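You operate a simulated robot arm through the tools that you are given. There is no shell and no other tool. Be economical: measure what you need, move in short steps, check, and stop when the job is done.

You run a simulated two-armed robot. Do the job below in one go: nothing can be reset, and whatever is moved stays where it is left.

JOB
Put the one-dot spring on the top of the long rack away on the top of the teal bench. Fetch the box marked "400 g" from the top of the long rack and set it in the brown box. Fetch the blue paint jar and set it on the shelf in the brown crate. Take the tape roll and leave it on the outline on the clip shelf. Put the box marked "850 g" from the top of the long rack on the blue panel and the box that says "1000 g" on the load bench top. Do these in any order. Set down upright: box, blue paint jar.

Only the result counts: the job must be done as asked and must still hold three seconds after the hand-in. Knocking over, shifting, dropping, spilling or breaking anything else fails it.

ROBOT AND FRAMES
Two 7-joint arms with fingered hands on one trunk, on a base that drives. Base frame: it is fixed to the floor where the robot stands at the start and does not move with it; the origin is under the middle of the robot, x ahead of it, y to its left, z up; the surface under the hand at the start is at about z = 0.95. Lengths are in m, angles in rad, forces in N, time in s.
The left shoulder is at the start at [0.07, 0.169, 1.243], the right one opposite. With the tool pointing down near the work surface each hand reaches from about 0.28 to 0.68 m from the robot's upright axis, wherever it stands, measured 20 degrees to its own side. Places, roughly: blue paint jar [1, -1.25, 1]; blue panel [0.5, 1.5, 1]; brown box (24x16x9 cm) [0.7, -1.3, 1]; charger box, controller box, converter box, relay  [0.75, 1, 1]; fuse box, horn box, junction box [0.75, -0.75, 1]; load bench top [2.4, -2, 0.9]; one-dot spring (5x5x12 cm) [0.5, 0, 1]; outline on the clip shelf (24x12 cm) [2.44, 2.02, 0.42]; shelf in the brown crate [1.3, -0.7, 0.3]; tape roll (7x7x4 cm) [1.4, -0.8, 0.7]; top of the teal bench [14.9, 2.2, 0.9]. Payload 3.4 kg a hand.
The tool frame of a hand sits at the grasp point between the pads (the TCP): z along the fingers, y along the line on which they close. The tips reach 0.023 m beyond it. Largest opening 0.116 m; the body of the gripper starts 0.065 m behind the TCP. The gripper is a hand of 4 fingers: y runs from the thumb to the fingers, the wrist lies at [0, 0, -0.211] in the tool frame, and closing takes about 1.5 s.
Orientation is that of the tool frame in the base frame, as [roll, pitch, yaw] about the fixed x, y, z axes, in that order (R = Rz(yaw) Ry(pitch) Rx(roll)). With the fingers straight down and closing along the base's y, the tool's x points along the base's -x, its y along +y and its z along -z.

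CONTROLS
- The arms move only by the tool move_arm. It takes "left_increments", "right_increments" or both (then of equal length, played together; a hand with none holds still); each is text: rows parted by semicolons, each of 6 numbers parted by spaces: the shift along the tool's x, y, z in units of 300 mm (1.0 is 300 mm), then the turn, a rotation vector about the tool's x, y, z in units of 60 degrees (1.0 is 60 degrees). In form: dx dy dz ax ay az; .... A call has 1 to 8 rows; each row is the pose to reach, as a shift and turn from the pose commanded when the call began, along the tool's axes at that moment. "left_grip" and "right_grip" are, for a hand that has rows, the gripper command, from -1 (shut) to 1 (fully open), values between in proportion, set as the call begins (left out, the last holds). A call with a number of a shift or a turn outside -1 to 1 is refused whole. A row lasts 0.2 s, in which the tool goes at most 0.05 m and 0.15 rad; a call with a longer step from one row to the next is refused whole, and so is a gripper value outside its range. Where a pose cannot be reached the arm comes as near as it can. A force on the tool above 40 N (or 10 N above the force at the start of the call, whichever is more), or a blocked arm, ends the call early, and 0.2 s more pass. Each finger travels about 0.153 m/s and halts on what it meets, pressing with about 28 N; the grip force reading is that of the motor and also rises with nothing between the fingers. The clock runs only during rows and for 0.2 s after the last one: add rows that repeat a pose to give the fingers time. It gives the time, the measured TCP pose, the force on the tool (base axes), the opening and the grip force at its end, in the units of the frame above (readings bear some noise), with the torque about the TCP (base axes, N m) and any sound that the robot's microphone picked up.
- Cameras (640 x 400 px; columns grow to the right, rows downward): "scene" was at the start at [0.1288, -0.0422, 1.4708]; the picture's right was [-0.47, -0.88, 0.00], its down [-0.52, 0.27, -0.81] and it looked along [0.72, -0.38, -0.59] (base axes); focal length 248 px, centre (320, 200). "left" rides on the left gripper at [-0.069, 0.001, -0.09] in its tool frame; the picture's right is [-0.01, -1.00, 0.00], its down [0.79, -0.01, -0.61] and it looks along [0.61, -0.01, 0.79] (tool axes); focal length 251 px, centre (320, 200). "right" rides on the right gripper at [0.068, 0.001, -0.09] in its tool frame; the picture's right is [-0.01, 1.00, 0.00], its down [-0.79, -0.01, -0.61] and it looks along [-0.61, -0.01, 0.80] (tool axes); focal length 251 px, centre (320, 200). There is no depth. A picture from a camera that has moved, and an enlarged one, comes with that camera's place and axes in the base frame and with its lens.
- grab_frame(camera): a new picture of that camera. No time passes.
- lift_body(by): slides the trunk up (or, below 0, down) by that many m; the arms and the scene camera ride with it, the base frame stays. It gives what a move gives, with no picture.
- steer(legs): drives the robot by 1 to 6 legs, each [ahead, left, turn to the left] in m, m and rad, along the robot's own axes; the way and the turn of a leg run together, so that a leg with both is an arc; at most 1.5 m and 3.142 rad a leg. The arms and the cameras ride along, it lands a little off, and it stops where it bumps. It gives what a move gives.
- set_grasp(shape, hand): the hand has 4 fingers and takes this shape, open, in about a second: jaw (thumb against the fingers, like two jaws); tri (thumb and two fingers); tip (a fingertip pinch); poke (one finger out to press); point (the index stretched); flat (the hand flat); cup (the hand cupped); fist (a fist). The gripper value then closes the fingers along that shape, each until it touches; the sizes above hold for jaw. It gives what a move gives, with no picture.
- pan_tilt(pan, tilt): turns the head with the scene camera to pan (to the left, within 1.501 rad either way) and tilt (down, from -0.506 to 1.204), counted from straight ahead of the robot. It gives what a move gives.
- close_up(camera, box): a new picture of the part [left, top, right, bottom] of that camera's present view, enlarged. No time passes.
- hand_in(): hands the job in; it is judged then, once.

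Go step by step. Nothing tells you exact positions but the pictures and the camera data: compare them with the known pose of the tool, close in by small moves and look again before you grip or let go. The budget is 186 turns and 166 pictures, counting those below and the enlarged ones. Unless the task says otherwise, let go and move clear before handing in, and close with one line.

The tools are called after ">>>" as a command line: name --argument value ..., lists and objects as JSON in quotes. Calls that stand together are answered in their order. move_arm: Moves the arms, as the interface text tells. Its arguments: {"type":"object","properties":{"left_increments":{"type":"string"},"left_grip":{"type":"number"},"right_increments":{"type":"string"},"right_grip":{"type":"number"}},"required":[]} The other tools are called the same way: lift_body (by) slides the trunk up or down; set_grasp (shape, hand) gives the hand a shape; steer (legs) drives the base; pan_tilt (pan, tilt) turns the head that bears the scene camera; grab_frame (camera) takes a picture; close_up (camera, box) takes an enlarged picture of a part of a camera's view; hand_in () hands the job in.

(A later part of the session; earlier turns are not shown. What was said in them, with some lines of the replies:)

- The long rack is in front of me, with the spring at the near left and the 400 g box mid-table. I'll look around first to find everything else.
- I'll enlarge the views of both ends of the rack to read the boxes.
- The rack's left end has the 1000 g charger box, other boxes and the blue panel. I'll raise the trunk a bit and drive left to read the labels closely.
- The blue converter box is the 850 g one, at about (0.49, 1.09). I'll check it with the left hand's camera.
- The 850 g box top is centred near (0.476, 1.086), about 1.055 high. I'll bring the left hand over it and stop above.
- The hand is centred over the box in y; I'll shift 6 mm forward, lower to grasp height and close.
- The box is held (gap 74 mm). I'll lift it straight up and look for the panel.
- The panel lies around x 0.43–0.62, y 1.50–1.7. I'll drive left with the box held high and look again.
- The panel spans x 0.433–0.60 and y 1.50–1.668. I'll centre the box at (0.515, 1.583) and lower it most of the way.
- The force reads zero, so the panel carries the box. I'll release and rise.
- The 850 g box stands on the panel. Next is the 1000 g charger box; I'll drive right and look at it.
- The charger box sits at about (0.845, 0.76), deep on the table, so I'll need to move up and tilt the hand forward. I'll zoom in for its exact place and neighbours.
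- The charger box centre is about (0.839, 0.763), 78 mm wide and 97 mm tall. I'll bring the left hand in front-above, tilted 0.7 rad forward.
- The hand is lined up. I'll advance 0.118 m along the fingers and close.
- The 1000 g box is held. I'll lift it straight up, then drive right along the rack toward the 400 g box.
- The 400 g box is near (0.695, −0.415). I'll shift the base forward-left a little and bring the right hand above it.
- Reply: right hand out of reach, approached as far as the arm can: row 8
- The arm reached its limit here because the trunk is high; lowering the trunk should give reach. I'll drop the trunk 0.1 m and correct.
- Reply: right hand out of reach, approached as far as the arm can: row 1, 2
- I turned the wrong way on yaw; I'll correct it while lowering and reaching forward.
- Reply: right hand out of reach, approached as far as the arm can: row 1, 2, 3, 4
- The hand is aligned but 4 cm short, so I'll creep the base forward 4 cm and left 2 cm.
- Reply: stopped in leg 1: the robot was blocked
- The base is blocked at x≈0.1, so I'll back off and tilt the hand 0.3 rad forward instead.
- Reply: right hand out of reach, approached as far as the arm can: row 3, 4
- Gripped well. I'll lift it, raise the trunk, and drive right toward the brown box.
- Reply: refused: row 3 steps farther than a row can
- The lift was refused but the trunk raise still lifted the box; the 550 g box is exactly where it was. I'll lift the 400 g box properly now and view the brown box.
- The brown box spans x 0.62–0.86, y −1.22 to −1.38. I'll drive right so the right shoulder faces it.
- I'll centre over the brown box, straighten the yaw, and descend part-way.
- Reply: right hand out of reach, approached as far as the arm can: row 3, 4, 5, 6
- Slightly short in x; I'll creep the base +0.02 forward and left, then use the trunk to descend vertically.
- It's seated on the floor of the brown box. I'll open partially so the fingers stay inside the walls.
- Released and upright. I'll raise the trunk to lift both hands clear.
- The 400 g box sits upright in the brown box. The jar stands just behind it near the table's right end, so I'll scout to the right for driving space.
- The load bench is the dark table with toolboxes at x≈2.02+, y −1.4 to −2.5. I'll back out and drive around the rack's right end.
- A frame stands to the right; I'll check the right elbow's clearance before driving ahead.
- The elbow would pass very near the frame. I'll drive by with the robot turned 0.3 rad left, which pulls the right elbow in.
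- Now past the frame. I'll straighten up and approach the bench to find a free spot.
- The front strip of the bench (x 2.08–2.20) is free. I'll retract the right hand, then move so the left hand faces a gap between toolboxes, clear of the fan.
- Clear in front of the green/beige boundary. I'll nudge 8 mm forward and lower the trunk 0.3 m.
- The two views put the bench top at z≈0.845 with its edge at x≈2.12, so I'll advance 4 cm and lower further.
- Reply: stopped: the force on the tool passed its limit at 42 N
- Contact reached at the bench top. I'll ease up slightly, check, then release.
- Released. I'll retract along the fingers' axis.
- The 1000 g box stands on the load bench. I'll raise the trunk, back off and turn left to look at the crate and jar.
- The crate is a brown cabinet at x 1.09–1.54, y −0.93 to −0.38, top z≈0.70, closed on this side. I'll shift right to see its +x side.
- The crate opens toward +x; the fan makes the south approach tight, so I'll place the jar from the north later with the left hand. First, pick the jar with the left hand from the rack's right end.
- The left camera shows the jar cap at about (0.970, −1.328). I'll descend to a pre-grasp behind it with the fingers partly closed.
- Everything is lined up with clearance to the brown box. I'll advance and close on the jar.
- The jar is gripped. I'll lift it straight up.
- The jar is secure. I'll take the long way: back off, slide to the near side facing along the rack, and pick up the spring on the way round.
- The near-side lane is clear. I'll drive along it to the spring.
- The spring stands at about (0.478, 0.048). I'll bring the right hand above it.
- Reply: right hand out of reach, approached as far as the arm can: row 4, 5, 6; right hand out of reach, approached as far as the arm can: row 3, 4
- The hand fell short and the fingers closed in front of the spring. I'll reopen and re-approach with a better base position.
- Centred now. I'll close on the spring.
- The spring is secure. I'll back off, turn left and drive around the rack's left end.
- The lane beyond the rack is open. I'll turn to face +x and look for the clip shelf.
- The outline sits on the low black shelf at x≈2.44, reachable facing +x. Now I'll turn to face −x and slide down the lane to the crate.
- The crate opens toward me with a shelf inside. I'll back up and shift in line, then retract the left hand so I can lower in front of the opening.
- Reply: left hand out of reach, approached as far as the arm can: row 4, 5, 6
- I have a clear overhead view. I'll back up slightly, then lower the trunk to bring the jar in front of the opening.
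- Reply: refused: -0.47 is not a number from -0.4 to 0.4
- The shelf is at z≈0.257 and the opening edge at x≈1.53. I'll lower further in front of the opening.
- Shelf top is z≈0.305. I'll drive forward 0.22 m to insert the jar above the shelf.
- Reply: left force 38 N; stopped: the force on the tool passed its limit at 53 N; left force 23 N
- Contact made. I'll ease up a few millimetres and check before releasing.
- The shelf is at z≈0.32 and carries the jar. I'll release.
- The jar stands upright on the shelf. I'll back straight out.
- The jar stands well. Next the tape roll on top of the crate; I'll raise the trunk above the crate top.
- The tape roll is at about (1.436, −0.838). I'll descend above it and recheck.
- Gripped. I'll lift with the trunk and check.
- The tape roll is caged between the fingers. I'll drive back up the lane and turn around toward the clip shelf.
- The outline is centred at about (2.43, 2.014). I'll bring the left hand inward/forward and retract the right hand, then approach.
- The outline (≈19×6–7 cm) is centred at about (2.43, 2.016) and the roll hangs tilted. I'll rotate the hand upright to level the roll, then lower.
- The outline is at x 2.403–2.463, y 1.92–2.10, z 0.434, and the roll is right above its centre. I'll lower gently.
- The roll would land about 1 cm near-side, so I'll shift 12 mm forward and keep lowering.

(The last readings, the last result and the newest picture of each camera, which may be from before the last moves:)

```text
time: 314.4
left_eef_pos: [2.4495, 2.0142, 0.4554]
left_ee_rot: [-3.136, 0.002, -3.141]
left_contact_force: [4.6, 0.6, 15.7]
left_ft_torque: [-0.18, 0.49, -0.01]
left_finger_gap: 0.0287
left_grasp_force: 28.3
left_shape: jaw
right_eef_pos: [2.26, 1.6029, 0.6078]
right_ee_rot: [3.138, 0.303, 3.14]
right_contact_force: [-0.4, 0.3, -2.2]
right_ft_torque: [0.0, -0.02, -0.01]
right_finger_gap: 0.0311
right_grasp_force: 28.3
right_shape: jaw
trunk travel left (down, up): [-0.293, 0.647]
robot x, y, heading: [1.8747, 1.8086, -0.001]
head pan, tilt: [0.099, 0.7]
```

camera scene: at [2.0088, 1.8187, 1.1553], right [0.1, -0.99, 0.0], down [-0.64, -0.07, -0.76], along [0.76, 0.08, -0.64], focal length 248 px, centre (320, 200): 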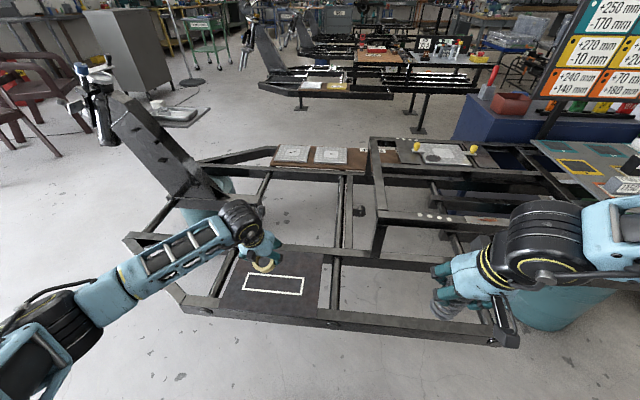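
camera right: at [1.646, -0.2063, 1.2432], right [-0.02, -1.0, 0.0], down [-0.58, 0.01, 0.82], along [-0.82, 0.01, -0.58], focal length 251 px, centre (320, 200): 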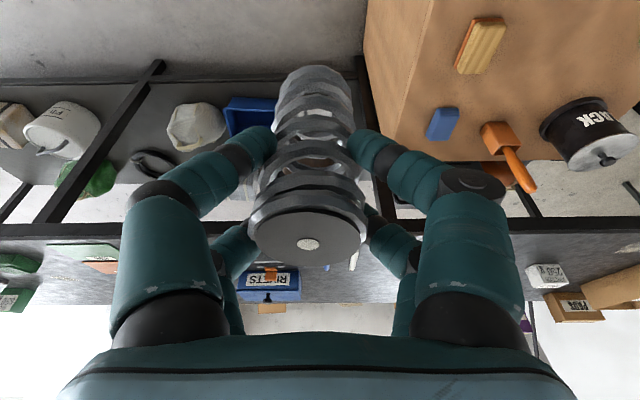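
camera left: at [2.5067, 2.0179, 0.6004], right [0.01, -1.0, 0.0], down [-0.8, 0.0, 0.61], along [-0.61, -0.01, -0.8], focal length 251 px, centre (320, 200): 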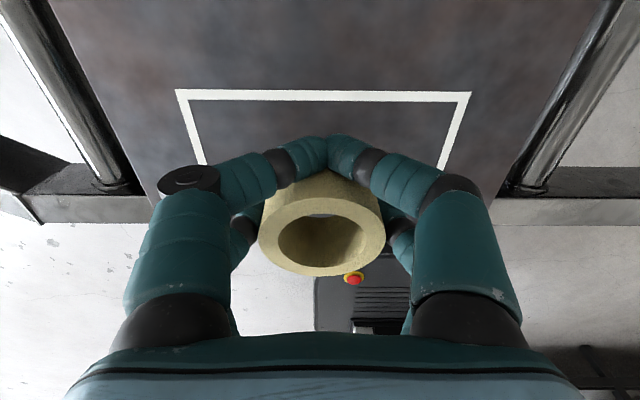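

Contact. I'll release the roll.

>>> move_arm --left_increments "0 0 0 0 0 0; 0 0 0 0 0 0; 0 0 0 0 0 0; 0 0 0 0 0 0; 0 0 0 0 0 0" --left_grip 1

>>> close_up --camera "scene" --box '[200, 170, 340, 280]'

>>> grab_frame --camera "left"

```text
time: 315.6
left_eef_pos: [2.4501, 2.0157, 0.4521]
left_ee_rot: [-3.138, 0.0, 3.141]
left_contact_force: [-0.1, 0.2, 1.5]
left_ft_torque: [-0.02, 0.02, -0.01]
left_finger_gap: 0.1158
left_grasp_force: 0.0
left_shape: jaw
right_eef_pos: [2.262, 1.6036, 0.6073]
right_ee_rot: [3.139, 0.302, 3.139]
right_contact_force: [-0.9, -0.6, -2.1]
right_ft_torque: [-0.03, 0.05, 0.0]
right_finger_gap: 0.0311
right_grasp_force: 27.3
right_shape: jaw
trunk travel left (down, up): [-0.293, 0.647]
robot x, y, heading: [1.8699, 1.8103, -0.002]
head pan, tilt: [0.099, 0.7]
```

```text
3.64 times, centred on (270, 225) of scene
camera zoom: at [2.0088, 1.8187, 1.0072], right [0.1, -0.99, 0.0], down [-0.64, -0.07, -0.76], along [0.76, 0.08, -0.64], focal length 902 px, centre (502, 109)
```

zoom: 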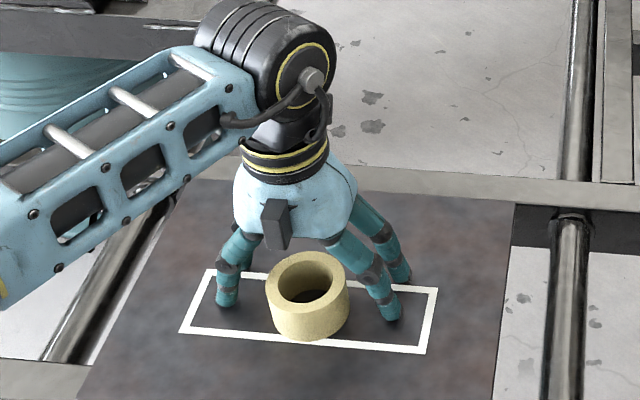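

```text
28 pictures are left
camera left: at [2.5187, 2.0161, 0.5421], right [0.01, -1.0, 0.0], down [-0.79, 0.0, 0.61], along [-0.61, -0.01, -0.79], focal length 251 px, centre (320, 200)
```

left: 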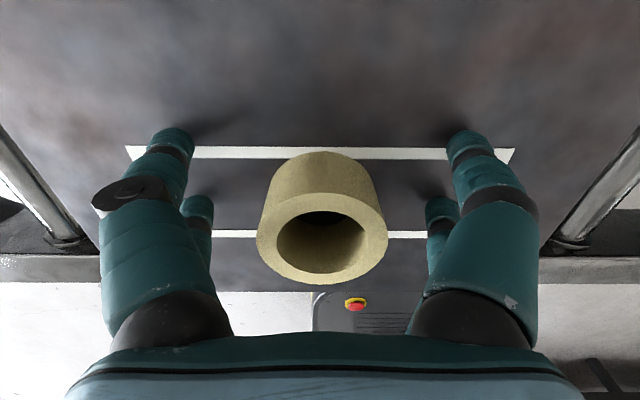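

The roll sits flat, centred on the outline. I'll rise straight up and verify.

>>> lift_body --by 0.4

>>> close_up --camera "scene" --box '[180, 200, 400, 340]'

```text
time: 319.4
left_eef_pos: [2.449, 2.0147, 0.8529]
left_ee_rot: [-3.137, -0.002, -3.14]
left_contact_force: [-0.2, 0.3, -0.2]
left_ft_torque: [-0.02, 0.01, 0.04]
left_finger_gap: 0.116
left_grasp_force: 0.1
left_shape: jaw
right_eef_pos: [2.2616, 1.6038, 1.0081]
right_ee_rot: [3.139, 0.301, 3.14]
right_contact_force: [0.1, 0.0, -2.1]
right_ft_torque: [-0.04, 0.01, 0.02]
right_finger_gap: 0.0309
right_grasp_force: 28.0
right_shape: jaw
trunk travel left (down, up): [-0.693, 0.247]
robot x, y, heading: [1.8716, 1.8139, -0.004]
head pan, tilt: [0.099, 0.7]
```

```text
2.86 times, centred on (290, 270) of scene
camera zoom: at [2.009, 1.8186, 1.4072], right [0.1, -0.99, 0.0], down [-0.64, -0.07, -0.76], along [0.76, 0.08, -0.64], focal length 709 px, centre (406, 0)
```

zoom: 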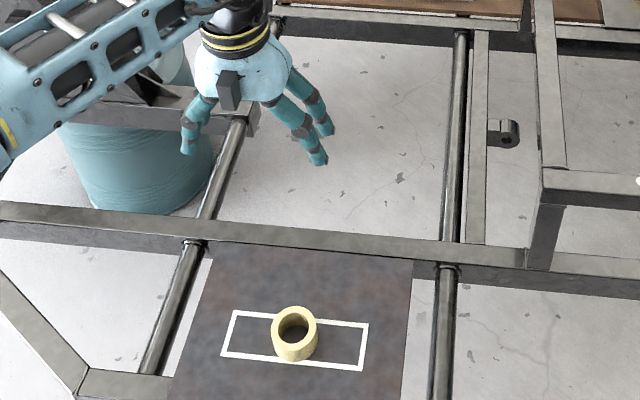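

The tape roll is placed. Last is the spring to the teal bench at (14.9, 2.2); I'll back off and view the route.

>>> steer --legs '[[-0.7, 0.2, 0], [0, 0.75, 0]]'

>>> lift_body --by 0.2

>>> pan_tilt --pan 0.0 --tilt 0.2

>>> grab_frame --camera "scene"

```text
time: 326.9
left_eef_pos: [1.7563, 2.9337, 0.8521]
left_ee_rot: [-3.138, -0.002, 3.134]
left_contact_force: [0.7, 0.1, -0.6]
left_ft_torque: [0.01, -0.01, -0.03]
left_finger_gap: 0.1159
left_grasp_force: 0.0
left_shape: jaw
right_eef_pos: [1.5645, 2.5258, 1.0063]
right_ee_rot: [3.137, 0.301, 3.13]
right_contact_force: [0.5, -0.3, -3.5]
right_ft_torque: [0.0, 0.02, 0.0]
right_finger_gap: 0.0312
right_grasp_force: 28.5
right_shape: jaw
trunk travel left (down, up): [-0.693, 0.247]
robot x, y, heading: [1.178, 2.7358, -0.01]
head pan, tilt: [0.099, 0.7]
```

```text
time: 329.1
left_eef_pos: [1.7556, 2.9329, 1.054]
left_ee_rot: [-3.14, -0.001, 3.132]
left_contact_force: [0.2, 0.6, 1.2]
left_ft_torque: [-0.03, -0.01, 0.0]
left_finger_gap: 0.116
left_grasp_force: 0.2
left_shape: jaw
right_eef_pos: [1.5634, 2.5239, 1.2074]
right_ee_rot: [3.138, 0.303, 3.13]
right_contact_force: [-0.8, 0.9, -1.9]
right_ft_torque: [0.0, 0.03, 0.02]
right_finger_gap: 0.0307
right_grasp_force: 28.4
right_shape: jaw
trunk travel left (down, up): [-0.893, 0.047]
robot x, y, heading: [1.1768, 2.7366, -0.008]
head pan, tilt: [0.099, 0.7]
```

```text
time: 330.1
left_eef_pos: [1.7556, 2.9336, 1.0531]
left_ee_rot: [-3.138, -0.001, 3.133]
left_contact_force: [0.8, -0.1, 0.6]
left_ft_torque: [0.02, -0.03, 0.01]
left_finger_gap: 0.116
left_grasp_force: 0.0
left_shape: jaw
right_eef_pos: [1.5633, 2.5245, 1.2068]
right_ee_rot: [3.139, 0.303, 3.131]
right_contact_force: [1.2, 0.3, -2.2]
right_ft_torque: [0.02, 0.0, -0.01]
right_finger_gap: 0.031
right_grasp_force: 28.1
right_shape: jaw
trunk travel left (down, up): [-0.893, 0.047]
robot x, y, heading: [1.1749, 2.7359, -0.009]
head pan, tilt: [0.0, 0.201]
```

```text
26 pictures are left
camera scene: at [1.3217, 2.7331, 1.6526], right [-0.01, -1.0, 0.0], down [-0.2, 0.0, -0.98], along [0.98, -0.01, -0.2], focal length 248 px, centre (320, 200)
```

scene: 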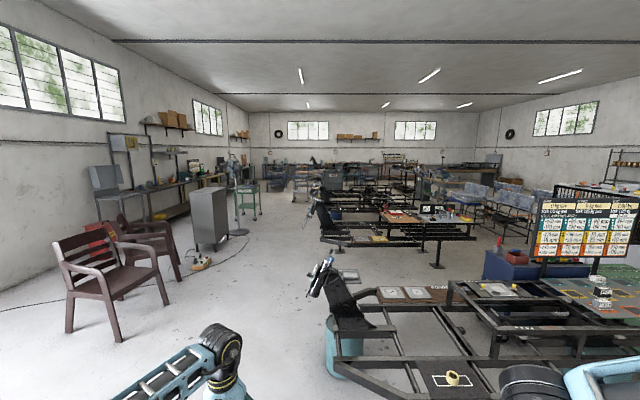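

The lane at y≈3.4 between the chairs/cabinet and the frames is open. I'll shift left and drive ahead.

>>> steer --legs '[[0, 0.68, 0.009], [1.4, 0, 0], [1.4, 0, 0], [1.4, 0, 0]]'

>>> grab_frame --camera "scene"

```text
time: 353.7
left_eef_pos: [5.9892, 3.5744, 1.0537]
left_ee_rot: [-3.138, 0.001, 3.103]
left_contact_force: [-0.2, -0.3, 0.5]
left_ft_torque: [0.0, 0.02, -0.01]
left_finger_gap: 0.1159
left_grasp_force: 0.0
left_shape: jaw
right_eef_pos: [5.7856, 3.1701, 1.2081]
right_ee_rot: [3.139, 0.303, 3.102]
right_contact_force: [0.0, 0.8, -2.1]
right_ft_torque: [0.04, 0.02, 0.0]
right_finger_gap: 0.031
right_grasp_force: 27.8
right_shape: jaw
trunk travel left (down, up): [-0.893, 0.047]
robot x, y, heading: [5.4016, 3.3932, -0.033]
head pan, tilt: [0.0, 0.201]
```

```text
25 pictures are left
camera scene: at [5.5501, 3.3866, 1.6528], right [-0.04, -1.0, 0.0], down [-0.2, 0.01, -0.98], along [0.98, -0.03, -0.2], focal length 248 px, centre (320, 200)
```

scene: 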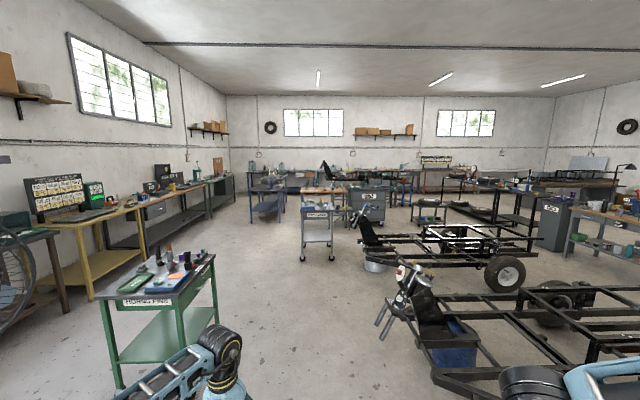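

A green cart (left) and a gray cart (ahead) leave a gap along y≈3.95. I'll shift to that line and continue.

>>> steer --legs '[[0, 0, 0.035], [1.0, 0.53, 0.01], [0.5, 0, 0]]'

>>> pan_tilt --pan 0.0 --tilt 0.35

>>> grab_frame --camera "scene"

```text
time: 362.4
left_eef_pos: [7.4681, 4.1344, 1.054]
left_ee_rot: [-3.137, 0.001, -3.135]
left_contact_force: [-0.6, 0.0, 0.0]
left_ft_torque: [0.0, -0.03, 0.02]
left_finger_gap: 0.116
left_grasp_force: 0.1
left_shape: jaw
right_eef_pos: [7.2824, 3.7215, 1.208]
right_ee_rot: [3.138, 0.303, -3.137]
right_contact_force: [-0.4, -0.2, -1.4]
right_ft_torque: [-0.02, 0.03, -0.01]
right_finger_gap: 0.0312
right_grasp_force: 28.2
right_shape: jaw
trunk travel left (down, up): [-0.893, 0.047]
robot x, y, heading: [6.8924, 3.9283, 0.011]
head pan, tilt: [0.0, 0.201]
```

```text
time: 363.1
left_eef_pos: [7.4705, 4.1338, 1.0536]
left_ee_rot: [-3.139, -0.001, -3.136]
left_contact_force: [0.1, 0.1, -0.6]
left_ft_torque: [0.03, 0.0, -0.02]
left_finger_gap: 0.1159
left_grasp_force: 0.0
left_shape: jaw
right_eef_pos: [7.2833, 3.721, 1.2076]
right_ee_rot: [3.139, 0.301, -3.137]
right_contact_force: [-0.1, 0.2, -2.6]
right_ft_torque: [0.0, 0.0, 0.02]
right_finger_gap: 0.0309
right_grasp_force: 28.0
right_shape: jaw
trunk travel left (down, up): [-0.893, 0.047]
robot x, y, heading: [6.8936, 3.924, 0.009]
head pan, tilt: [0.0, 0.351]
```

```text
24 pictures are left
camera scene: at [7.0386, 3.9256, 1.6387], right [0.01, -1.0, 0.0], down [-0.34, 0.0, -0.94], along [0.94, 0.01, -0.34], focal length 248 px, centre (320, 200)
```

scene: 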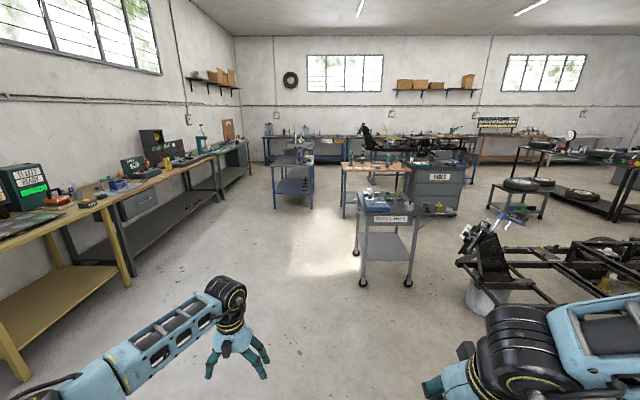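

>>> close_up --camera "scene" --box '[240, 100, 520, 230]'

```text
2.29 times, centred on (380, 165) of scene
camera zoom: at [7.0386, 3.9256, 1.6387], right [0.01, -1.0, 0.0], down [-0.34, 0.0, -0.94], along [0.94, 0.01, -0.34], focal length 567 px, centre (183, 280)
```

zoom: 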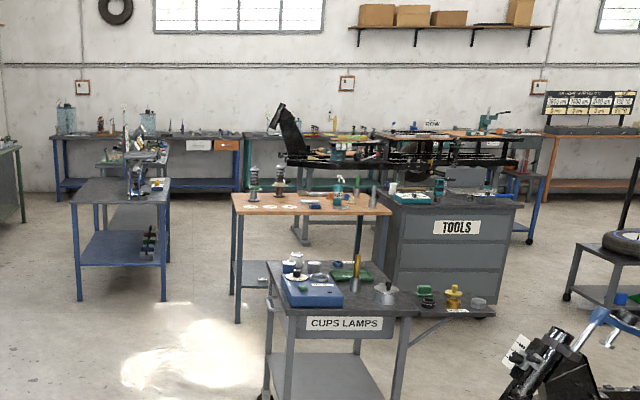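

The teal bench is against the far wall behind a kart frame. I'll pass the gray cart, swing left around the blue cart, and look again.

>>> steer --legs '[[1.2, 0.03, 0], [1.0, 1.1, 0], [0.8, 0.1, 0]]'

>>> grab_frame --camera "scene"

```text
time: 380.0
left_eef_pos: [10.4362, 5.396, 1.0536]
left_ee_rot: [-3.137, 0.002, -3.127]
left_contact_force: [-0.1, -0.4, 0.7]
left_ft_torque: [-0.01, 0.03, 0.02]
left_finger_gap: 0.1161
left_grasp_force: 0.1
left_shape: jaw
right_eef_pos: [10.2532, 4.9814, 1.2068]
right_ee_rot: [3.14, 0.305, -3.128]
right_contact_force: [0.1, -0.8, -2.4]
right_ft_torque: [0.0, 0.0, 0.02]
right_finger_gap: 0.0308
right_grasp_force: 27.8
right_shape: jaw
trunk travel left (down, up): [-0.893, 0.047]
robot x, y, heading: [9.8624, 5.1811, 0.018]
head pan, tilt: [0.0, 0.351]
```

```text
22 pictures are left
camera scene: at [10.0066, 5.1845, 1.6388], right [0.02, -1.0, 0.0], down [-0.34, -0.01, -0.94], along [0.94, 0.02, -0.34], focal length 248 px, centre (320, 200)
```

scene: 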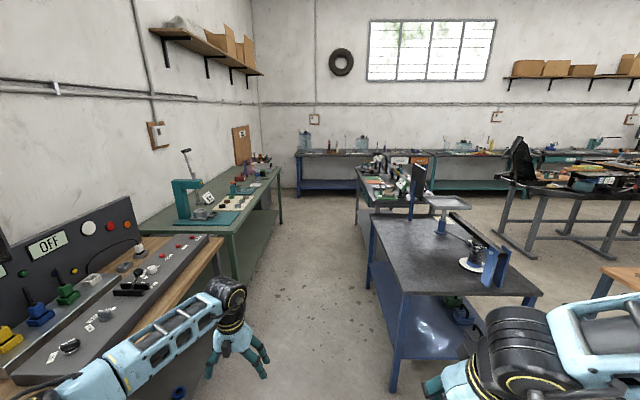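

Lane is clear between the blue cart and the left benches. I'll go ahead past the cart and then look right.

>>> steer --legs '[[0, 0, -0.018], [1.3, 0.0, 0], [1.2, 0.0, 0]]'

>>> pan_tilt --pan -0.55 --tilt 0.4

>>> grab_frame --camera "scene"

```text
time: 392.5
left_eef_pos: [12.9246, 5.4135, 1.0525]
left_ee_rot: [-3.137, 0.0, -3.131]
left_contact_force: [0.7, -0.2, -0.2]
left_ft_torque: [0.0, 0.01, -0.02]
left_finger_gap: 0.116
left_grasp_force: 0.0
left_shape: jaw
right_eef_pos: [12.7422, 5.001, 1.2078]
right_ee_rot: [3.137, 0.302, -3.136]
right_contact_force: [-0.4, 0.8, -2.8]
right_ft_torque: [0.01, -0.02, -0.02]
right_finger_gap: 0.0311
right_grasp_force: 27.7
right_shape: jaw
trunk travel left (down, up): [-0.893, 0.047]
robot x, y, heading: [12.3517, 5.2073, 0.01]
head pan, tilt: [0.0, 0.351]
```

```text
time: 393.4
left_eef_pos: [12.9269, 5.4131, 1.0527]
left_ee_rot: [-3.139, 0.0, -3.133]
left_contact_force: [0.7, -0.1, 0.3]
left_ft_torque: [-0.02, -0.04, 0.01]
left_finger_gap: 0.1162
left_grasp_force: 0.0
left_shape: jaw
right_eef_pos: [12.7419, 5.0005, 1.2071]
right_ee_rot: [3.14, 0.301, -3.135]
right_contact_force: [-0.2, -1.1, -2.0]
right_ft_torque: [-0.01, -0.01, 0.0]
right_finger_gap: 0.031
right_grasp_force: 27.6
right_shape: jaw
trunk travel left (down, up): [-0.893, 0.047]
robot x, y, heading: [12.3502, 5.2051, 0.011]
head pan, tilt: [-0.55, 0.4]
```

```text
21 pictures are left
camera scene: at [12.4828, 5.1566, 1.6341], right [-0.51, -0.86, 0.0], down [-0.33, 0.2, -0.92], along [0.79, -0.47, -0.39], focal length 248 px, centre (320, 200)
```

scene: 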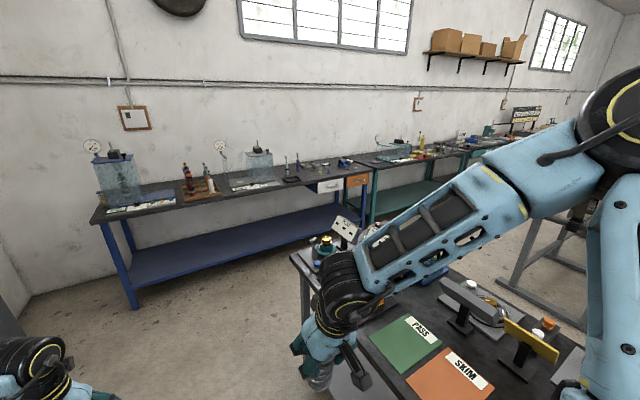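

A table sits right beside me, so I'll continue ahead into the lane before the wall benches, turn right and look along it.

>>> steer --legs '[[1.0, 0.05, 0], [0.6, 0, -0.011], [0, 0, -1.57]]'

>>> pan_tilt --pan 0.2 --tilt 0.45

>>> grab_frame --camera "scene"

```text
time: 405.5
left_eef_pos: [14.1473, 4.7099, 1.0526]
left_ee_rot: [-3.137, 0.001, 1.568]
left_contact_force: [0.0, 0.3, 0.6]
left_ft_torque: [-0.03, -0.01, 0.02]
left_finger_gap: 0.116
left_grasp_force: 0.1
left_shape: jaw
right_eef_pos: [13.7364, 4.8988, 1.2067]
right_ee_rot: [3.139, 0.301, 1.566]
right_contact_force: [-0.5, 0.1, -1.9]
right_ft_torque: [0.0, -0.02, 0.03]
right_finger_gap: 0.0309
right_grasp_force: 27.6
right_shape: jaw
trunk travel left (down, up): [-0.893, 0.047]
robot x, y, heading: [13.9494, 5.287, -1.567]
head pan, tilt: [-0.55, 0.4]
```

```text
time: 406.6
left_eef_pos: [14.1475, 4.7103, 1.0524]
left_ee_rot: [-3.137, -0.001, 1.567]
left_contact_force: [0.3, 0.1, 0.0]
left_ft_torque: [-0.03, 0.02, -0.02]
left_finger_gap: 0.1158
left_grasp_force: 0.1
left_shape: jaw
right_eef_pos: [13.7362, 4.8986, 1.2078]
right_ee_rot: [3.139, 0.302, 1.565]
right_contact_force: [0.2, -0.8, -1.8]
right_ft_torque: [0.0, -0.01, 0.03]
right_finger_gap: 0.031
right_grasp_force: 28.1
right_shape: jaw
trunk travel left (down, up): [-0.893, 0.047]
robot x, y, heading: [13.9475, 5.2881, -1.568]
head pan, tilt: [0.201, 0.45]
```

```text
20 pictures are left
camera scene: at [13.9644, 5.1448, 1.6295], right [-0.98, -0.2, 0.0], down [-0.09, 0.43, -0.9], along [0.18, -0.88, -0.44], focal length 248 px, centre (320, 200)
```

scene: 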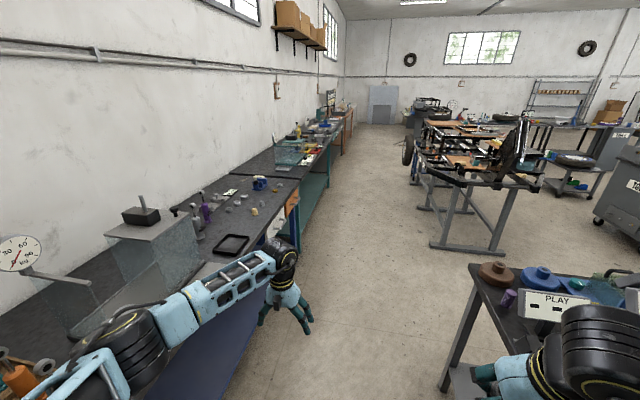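

The teal bench starts beyond the blue one, at y below about 3.45. I'll tuck the left hand up and back, drive along the lane and turn to face it.

>>> move_arm --left_increments "0.06 0 -0.11 0 0 0; 0.12 0 -0.22 0 0 0; 0.18 0 -0.33 0 0 0; 0.24 0 -0.44 0 0 0; 0.3 0 -0.55 0 0 0; 0.36 0 -0.66 0 0 0"

>>> steer --legs '[[1.1, 0, 0], [1.1, 0, 0], [0, 0, 1.568]]'

>>> pan_tilt --pan 0.0 --tilt 0.6

>>> grab_frame --camera "scene"

```text
time: 408.0
left_eef_pos: [14.1489, 4.8182, 1.251]
left_ee_rot: [-3.136, 0.002, 1.567]
left_contact_force: [0.1, 0.8, 0.5]
left_ft_torque: [0.0, 0.01, 0.04]
left_finger_gap: 0.1157
left_grasp_force: 0.1
left_shape: jaw
right_eef_pos: [13.7371, 4.8994, 1.2071]
right_ee_rot: [3.136, 0.303, 1.567]
right_contact_force: [1.3, -0.5, -3.1]
right_ft_torque: [0.0, -0.02, -0.01]
right_finger_gap: 0.0312
right_grasp_force: 27.9
right_shape: jaw
trunk travel left (down, up): [-0.893, 0.047]
robot x, y, heading: [13.9411, 5.2884, -1.573]
head pan, tilt: [0.201, 0.45]
```

```text
time: 422.7
left_eef_pos: [14.384, 3.2489, 1.2507]
left_ee_rot: [-3.139, -0.003, 3.085]
left_contact_force: [-0.1, 0.2, 0.8]
left_ft_torque: [-0.02, -0.02, -0.01]
left_finger_gap: 0.1158
left_grasp_force: 0.0
left_shape: jaw
right_eef_pos: [14.2801, 2.8388, 1.2074]
right_ee_rot: [3.139, 0.302, 3.084]
right_contact_force: [0.3, -0.1, -1.3]
right_ft_torque: [0.01, -0.01, -0.01]
right_finger_gap: 0.0305
right_grasp_force: 27.6
right_shape: jaw
trunk travel left (down, up): [-0.893, 0.047]
robot x, y, heading: [13.9053, 3.0677, -0.052]
head pan, tilt: [0.201, 0.45]
```

```text
time: 423.4
left_eef_pos: [14.384, 3.2485, 1.2507]
left_ee_rot: [-3.137, 0.0, 3.087]
left_contact_force: [0.0, 1.0, -0.4]
left_ft_torque: [0.01, -0.02, 0.02]
left_finger_gap: 0.1159
left_grasp_force: 0.0
left_shape: jaw
right_eef_pos: [14.2813, 2.8395, 1.2081]
right_ee_rot: [3.139, 0.301, 3.085]
right_contact_force: [-0.1, -0.2, -2.6]
right_ft_torque: [-0.01, 0.03, 0.0]
right_finger_gap: 0.0307
right_grasp_force: 27.3
right_shape: jaw
trunk travel left (down, up): [-0.893, 0.047]
robot x, y, heading: [13.9043, 3.0684, -0.054]
head pan, tilt: [0.0, 0.6]
```

```text
19 pictures are left
camera scene: at [14.0445, 3.0597, 1.6159], right [-0.05, -1.0, 0.0], down [-0.56, 0.03, -0.83], along [0.82, -0.04, -0.56], focal length 248 px, centre (320, 200)
```

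scene: 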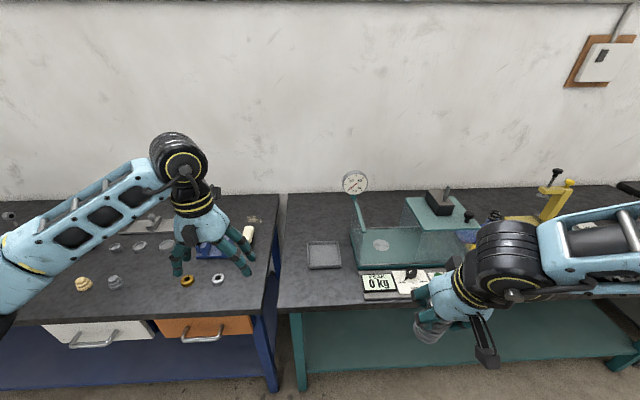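

The teal bench's front-left corner is free at about (14.57, 3.02). I'll align the base and extend the right hand over it.

>>> steer --legs '[[0, 0, 0.054], [0.175, 0.16, 0]]'

>>> move_arm --right_increments "-0.08 0 0.025 0 0 0; -0.16 0 0.05 0 0 0; -0.24 0 0.075 0 0 0; -0.318 0 0.0986 0 0 0; -0.318 0 0.0986 0 0 0"

>>> grab_frame --camera "right"

>>> grab_frame --camera "scene"

```text
time: 425.6
left_eef_pos: [14.5453, 3.432, 1.2517]
left_ee_rot: [-3.141, 0.002, 3.141]
left_contact_force: [0.4, -0.6, 0.7]
left_ft_torque: [0.0, -0.02, 0.01]
left_finger_gap: 0.116
left_grasp_force: 0.1
left_shape: jaw
right_eef_pos: [14.4651, 3.0182, 1.2086]
right_ee_rot: [3.136, 0.303, 3.139]
right_contact_force: [-0.2, -0.1, -2.8]
right_ft_torque: [0.01, 0.0, 0.02]
right_finger_gap: 0.0305
right_grasp_force: 27.9
right_shape: jaw
trunk travel left (down, up): [-0.893, 0.047]
robot x, y, heading: [14.0801, 3.2263, 0.002]
head pan, tilt: [0.0, 0.6]
```

```text
time: 426.8
left_eef_pos: [14.5475, 3.4329, 1.2506]
left_ee_rot: [-3.139, -0.001, -3.141]
left_contact_force: [0.5, -1.1, 0.0]
left_ft_torque: [0.02, 0.02, 0.01]
left_finger_gap: 0.116
left_grasp_force: 0.0
left_shape: jaw
right_eef_pos: [14.5678, 3.0203, 1.2079]
right_ee_rot: [3.139, 0.302, 3.14]
right_contact_force: [-0.3, -0.2, -2.2]
right_ft_torque: [0.04, 0.0, 0.01]
right_finger_gap: 0.0306
right_grasp_force: 27.6
right_shape: jaw
trunk travel left (down, up): [-0.893, 0.047]
robot x, y, heading: [14.0793, 3.2282, 0.001]
head pan, tilt: [0.0, 0.6]
```

```text
18 pictures are left
camera right: at [14.4756, 3.021, 1.2735], right [0.01, 1.0, 0.01], down [0.58, -0.01, 0.82], along [0.82, 0.0, -0.58], focal length 251 px, centre (320, 200)
```

right: 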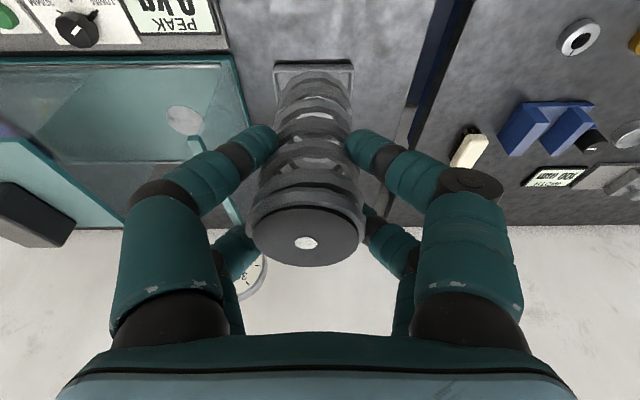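

```text
17 pictures are left
camera scene: at [14.2188, 3.2268, 1.6159], right [0.0, -1.0, 0.0], down [-0.56, 0.0, -0.83], along [0.83, 0.0, -0.56], focal length 248 px, centre (320, 200)
```

scene: 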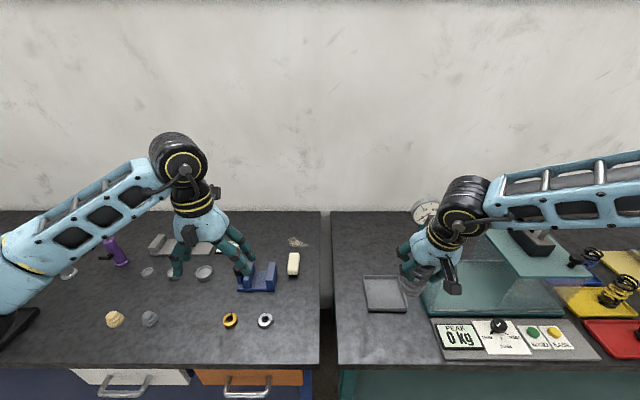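

Triangulating gives bench top z≈0.83, front edge x≈14.55 and the tray front at 14.70. I'll move 5 cm ahead and lower the trunk.

>>> steer --legs '[[0.05, 0, 0]]'

>>> lift_body --by -0.22

>>> grab_frame --camera "right"

>>> grab_frame --camera "scene"

```text
time: 427.7
left_eef_pos: [14.5878, 3.4355, 1.255]
left_ee_rot: [-3.137, 0.009, -3.14]
left_contact_force: [-1.4, 0.2, 0.7]
left_ft_torque: [0.0, -0.06, -0.01]
left_finger_gap: 0.1157
left_grasp_force: 0.2
left_shape: jaw
right_eef_pos: [14.6063, 3.021, 1.2121]
right_ee_rot: [3.139, 0.311, -3.142]
right_contact_force: [-1.2, -0.8, -2.1]
right_ft_torque: [-0.02, -0.06, 0.0]
right_finger_gap: 0.0304
right_grasp_force: 27.8
right_shape: jaw
trunk travel left (down, up): [-0.893, 0.047]
robot x, y, heading: [14.127, 3.2256, 0.002]
head pan, tilt: [0.0, 0.6]
```

```text
time: 430.1
left_eef_pos: [14.596, 3.4354, 1.03]
left_ee_rot: [-3.137, -0.001, -3.14]
left_contact_force: [0.6, -0.2, -0.4]
left_ft_torque: [0.04, 0.06, -0.02]
left_finger_gap: 0.1158
left_grasp_force: 0.0
left_shape: jaw
right_eef_pos: [14.6164, 3.0207, 0.9874]
right_ee_rot: [3.138, 0.302, -3.141]
right_contact_force: [0.8, 0.0, -2.5]
right_ft_torque: [0.02, -0.01, -0.02]
right_finger_gap: 0.0307
right_grasp_force: 28.3
right_shape: jaw
trunk travel left (down, up): [-0.673, 0.267]
robot x, y, heading: [14.1281, 3.2283, 0.001]
head pan, tilt: [0.0, 0.6]
```

```text
16 pictures are left
camera right: at [14.5245, 3.022, 1.0536], right [0.01, 1.0, 0.01], down [0.58, -0.01, 0.82], along [0.82, 0.0, -0.58], focal length 251 px, centre (320, 200)
```

right: 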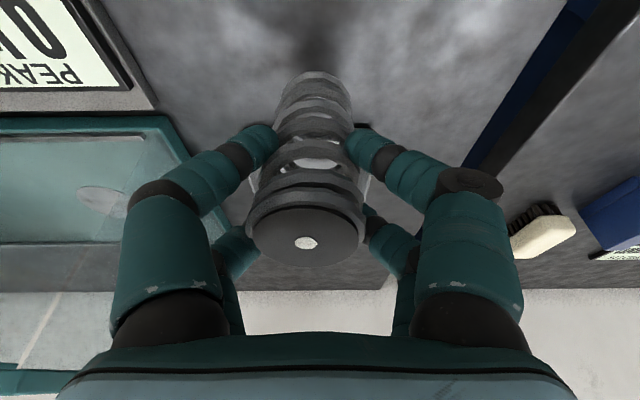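

```text
15 pictures are left
camera scene: at [14.2679, 3.2277, 1.396], right [0.0, -1.0, 0.0], down [-0.57, 0.0, -0.82], along [0.82, 0.0, -0.57], focal length 248 px, centre (320, 200)
```

scene: 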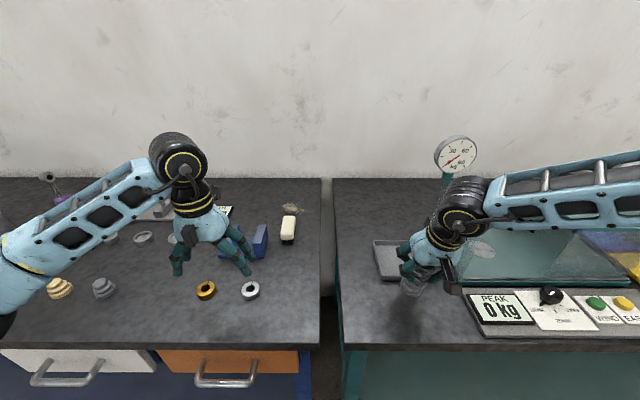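

>>> lift_body --by -0.03

>>> lift_body --by -0.012

>>> close_up --camera "scene" --box '[330, 170, 500, 340]'

```text
time: 430.8
left_eef_pos: [14.5962, 3.4363, 1.0003]
left_ee_rot: [-3.138, 0.0, -3.139]
left_contact_force: [-0.5, 0.1, -0.1]
left_ft_torque: [0.01, -0.01, 0.01]
left_finger_gap: 0.116
left_grasp_force: 0.0
left_shape: jaw
right_eef_pos: [14.6159, 3.0218, 0.9588]
right_ee_rot: [3.14, 0.301, 3.141]
right_contact_force: [0.2, -0.5, -1.8]
right_ft_torque: [0.01, 0.01, 0.02]
right_finger_gap: 0.0308
right_grasp_force: 28.2
right_shape: jaw
trunk travel left (down, up): [-0.643, 0.297]
robot x, y, heading: [14.1282, 3.2289, 0.001]
head pan, tilt: [0.0, 0.6]
```

```text
time: 431.3
left_eef_pos: [14.5951, 3.4349, 0.9911]
left_ee_rot: [-3.135, 0.004, -3.141]
left_contact_force: [0.5, 0.0, 0.9]
left_ft_torque: [0.01, 0.0, 0.01]
left_finger_gap: 0.116
left_grasp_force: 0.1
left_shape: jaw
right_eef_pos: [14.6197, 3.0215, 0.9549]
right_ee_rot: [3.136, 0.32, -3.141]
right_contact_force: [-3.5, 0.6, 19.5]
right_ft_torque: [-0.2, 0.57, -0.05]
right_finger_gap: 0.0321
right_grasp_force: 28.6
right_shape: jaw
trunk travel left (down, up): [-0.633, 0.307]
robot x, y, heading: [14.1276, 3.2266, 0.003]
head pan, tilt: [0.0, 0.6]
stopped: the force on the tool passed its limit at 45 N (the readings are from after the stop); the commanded pose is now the measured one
```

```text
2.35 times, centred on (415, 255) of scene
camera zoom: at [14.2653, 3.2281, 1.3562], right [0.0, -1.0, 0.0], down [-0.56, 0.0, -0.83], along [0.83, 0.0, -0.56], focal length 584 px, centre (96, 71)
```

zoom: 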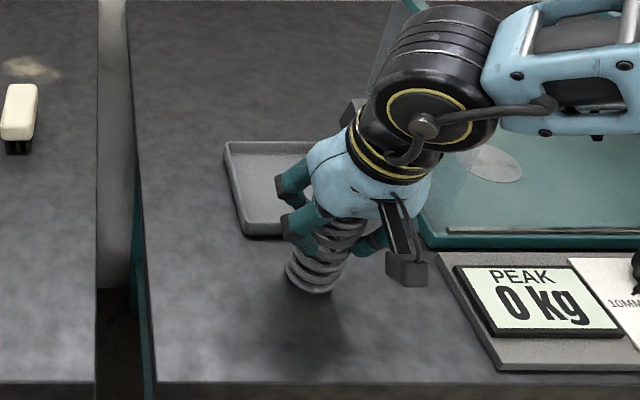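

The spring touches the bench top. I'll ease up a little and release.

>>> lift_body --by 0.006

>>> grab_frame --camera "right"

```text
time: 431.9
left_eef_pos: [14.5971, 3.4342, 0.9954]
left_ee_rot: [-3.138, 0.001, 3.141]
left_contact_force: [0.8, 0.3, -0.4]
left_ft_torque: [0.03, 0.05, 0.0]
left_finger_gap: 0.116
left_grasp_force: 0.1
left_shape: jaw
right_eef_pos: [14.6197, 3.0213, 0.9573]
right_ee_rot: [3.138, 0.313, 3.14]
right_contact_force: [-0.5, 0.0, -2.7]
right_ft_torque: [0.03, 0.01, 0.02]
right_finger_gap: 0.0316
right_grasp_force: 28.7
right_shape: jaw
trunk travel left (down, up): [-0.639, 0.301]
robot x, y, heading: [14.1257, 3.2294, 0.006]
head pan, tilt: [0.0, 0.6]
```

```text
13 pictures are left
camera right: at [14.5275, 3.022, 1.0218], right [0.01, 1.0, 0.01], down [0.57, -0.01, 0.82], along [0.82, 0.0, -0.57], focal length 251 px, centre (320, 200)
```

right: 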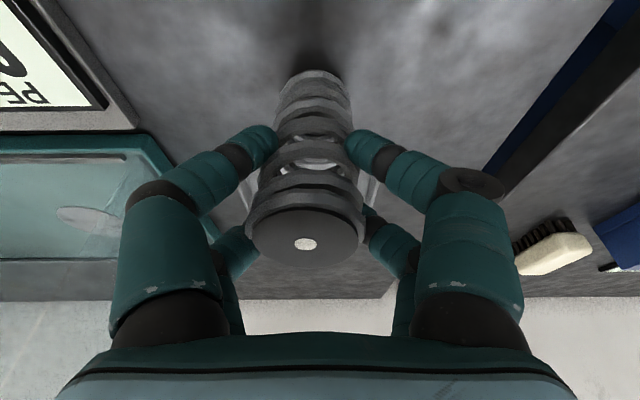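

>>> lift_body --by -0.003

>>> move_arm --right_increments "0 0 0 0 0 0; 0 0 0 0 0 0; 0 0 0 0 0 0; 0 0 0 0 0 0; 0 0 0 0 0 0" --right_grip 1

>>> grab_frame --camera "right"

```text
time: 432.4
left_eef_pos: [14.596, 3.4362, 0.9937]
left_ee_rot: [-3.137, 0.002, -3.141]
left_contact_force: [0.2, 0.0, -0.8]
left_ft_torque: [-0.02, -0.01, 0.0]
left_finger_gap: 0.1159
left_grasp_force: 0.0
left_shape: jaw
right_eef_pos: [14.6206, 3.0216, 0.9557]
right_ee_rot: [3.139, 0.317, -3.14]
right_contact_force: [0.5, 0.2, 2.0]
right_ft_torque: [-0.04, 0.0, -0.01]
right_finger_gap: 0.0317
right_grasp_force: 28.2
right_shape: jaw
trunk travel left (down, up): [-0.636, 0.304]
robot x, y, heading: [14.126, 3.2311, 0.005]
head pan, tilt: [0.0, 0.6]
```

```text
time: 433.6
left_eef_pos: [14.5968, 3.4355, 0.9937]
left_ee_rot: [-3.139, 0.0, 3.141]
left_contact_force: [0.4, 0.7, 1.1]
left_ft_torque: [0.03, 0.03, 0.0]
left_finger_gap: 0.1159
left_grasp_force: 0.1
left_shape: jaw
right_eef_pos: [14.6206, 3.0223, 0.954]
right_ee_rot: [3.14, 0.314, 3.14]
right_contact_force: [0.5, -0.1, 0.0]
right_ft_torque: [0.0, -0.02, 0.02]
right_finger_gap: 0.116
right_grasp_force: 0.0
right_shape: jaw
trunk travel left (down, up): [-0.636, 0.304]
robot x, y, heading: [14.1298, 3.2257, 0.005]
head pan, tilt: [0.0, 0.6]
```

```text
12 pictures are left
camera right: at [14.5271, 3.0223, 1.0195], right [0.01, 1.0, 0.01], down [0.57, -0.01, 0.82], along [0.82, 0.0, -0.57], focal length 251 px, centre (320, 200)
```

right: 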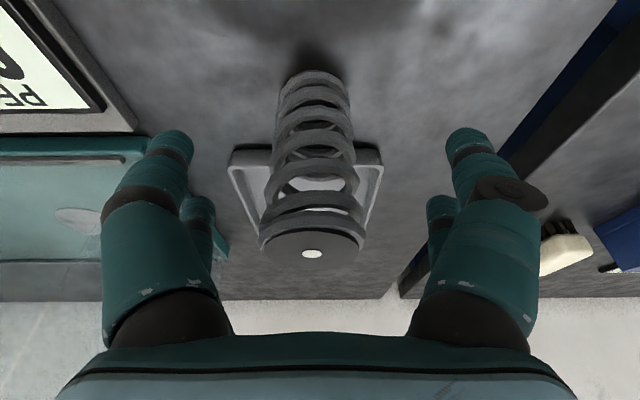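

The spring stands free. I'll raise the trunk to lift the hands clear and verify.

>>> lift_body --by 0.2

>>> steer --legs '[[-0.25, 0, 0]]'

>>> grab_frame --camera "scene"

```text
time: 435.8
left_eef_pos: [14.5968, 3.4354, 1.1938]
left_ee_rot: [-3.138, 0.0, 3.139]
left_contact_force: [0.4, -0.3, -0.6]
left_ft_torque: [0.0, -0.03, 0.03]
left_finger_gap: 0.116
left_grasp_force: 0.1
left_shape: jaw
right_eef_pos: [14.6198, 3.023, 1.154]
right_ee_rot: [3.137, 0.314, 3.141]
right_contact_force: [0.3, 0.7, 1.2]
right_ft_torque: [0.03, -0.04, -0.01]
right_finger_gap: 0.1159
right_grasp_force: 0.1
right_shape: jaw
trunk travel left (down, up): [-0.836, 0.104]
robot x, y, heading: [14.1306, 3.2299, 0.006]
head pan, tilt: [0.0, 0.6]
```

```text
time: 437.6
left_eef_pos: [14.3457, 3.4319, 1.191]
left_ee_rot: [-3.138, -0.002, 3.14]
left_contact_force: [0.1, 0.1, -0.1]
left_ft_torque: [-0.05, 0.05, -0.01]
left_finger_gap: 0.1157
left_grasp_force: 0.0
left_shape: jaw
right_eef_pos: [14.368, 3.0194, 1.1547]
right_ee_rot: [3.138, 0.313, -3.141]
right_contact_force: [0.0, 0.6, -0.4]
right_ft_torque: [-0.02, 0.04, 0.0]
right_finger_gap: 0.1163
right_grasp_force: 0.0
right_shape: jaw
trunk travel left (down, up): [-0.836, 0.104]
robot x, y, heading: [13.8755, 3.2293, 0.002]
head pan, tilt: [0.0, 0.6]
```

```text
11 pictures are left
camera scene: at [14.0178, 3.2268, 1.5586], right [0.0, -1.0, 0.0], down [-0.57, 0.0, -0.82], along [0.82, 0.0, -0.57], focal length 248 px, centre (320, 200)
```

scene: 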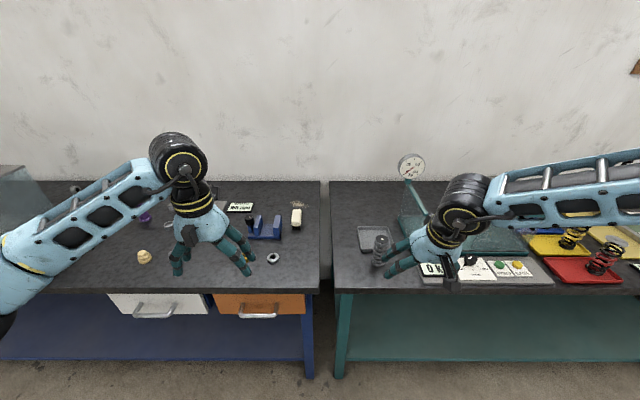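

The spring stands on the teal bench, and both hands are empty and clear. All six placements were checked in the pictures as I made them, so I'm handing in.

>>> hand_in

```text
The job is handed in.
```

The job is handed in with all six items placed: the spring on the teal bench, the 400 g box in the brown box, the blue paint jar on the crate shelf, the tape roll on the outline, the 850 g box on the blue panel, and the 1000 g box on the load bench.
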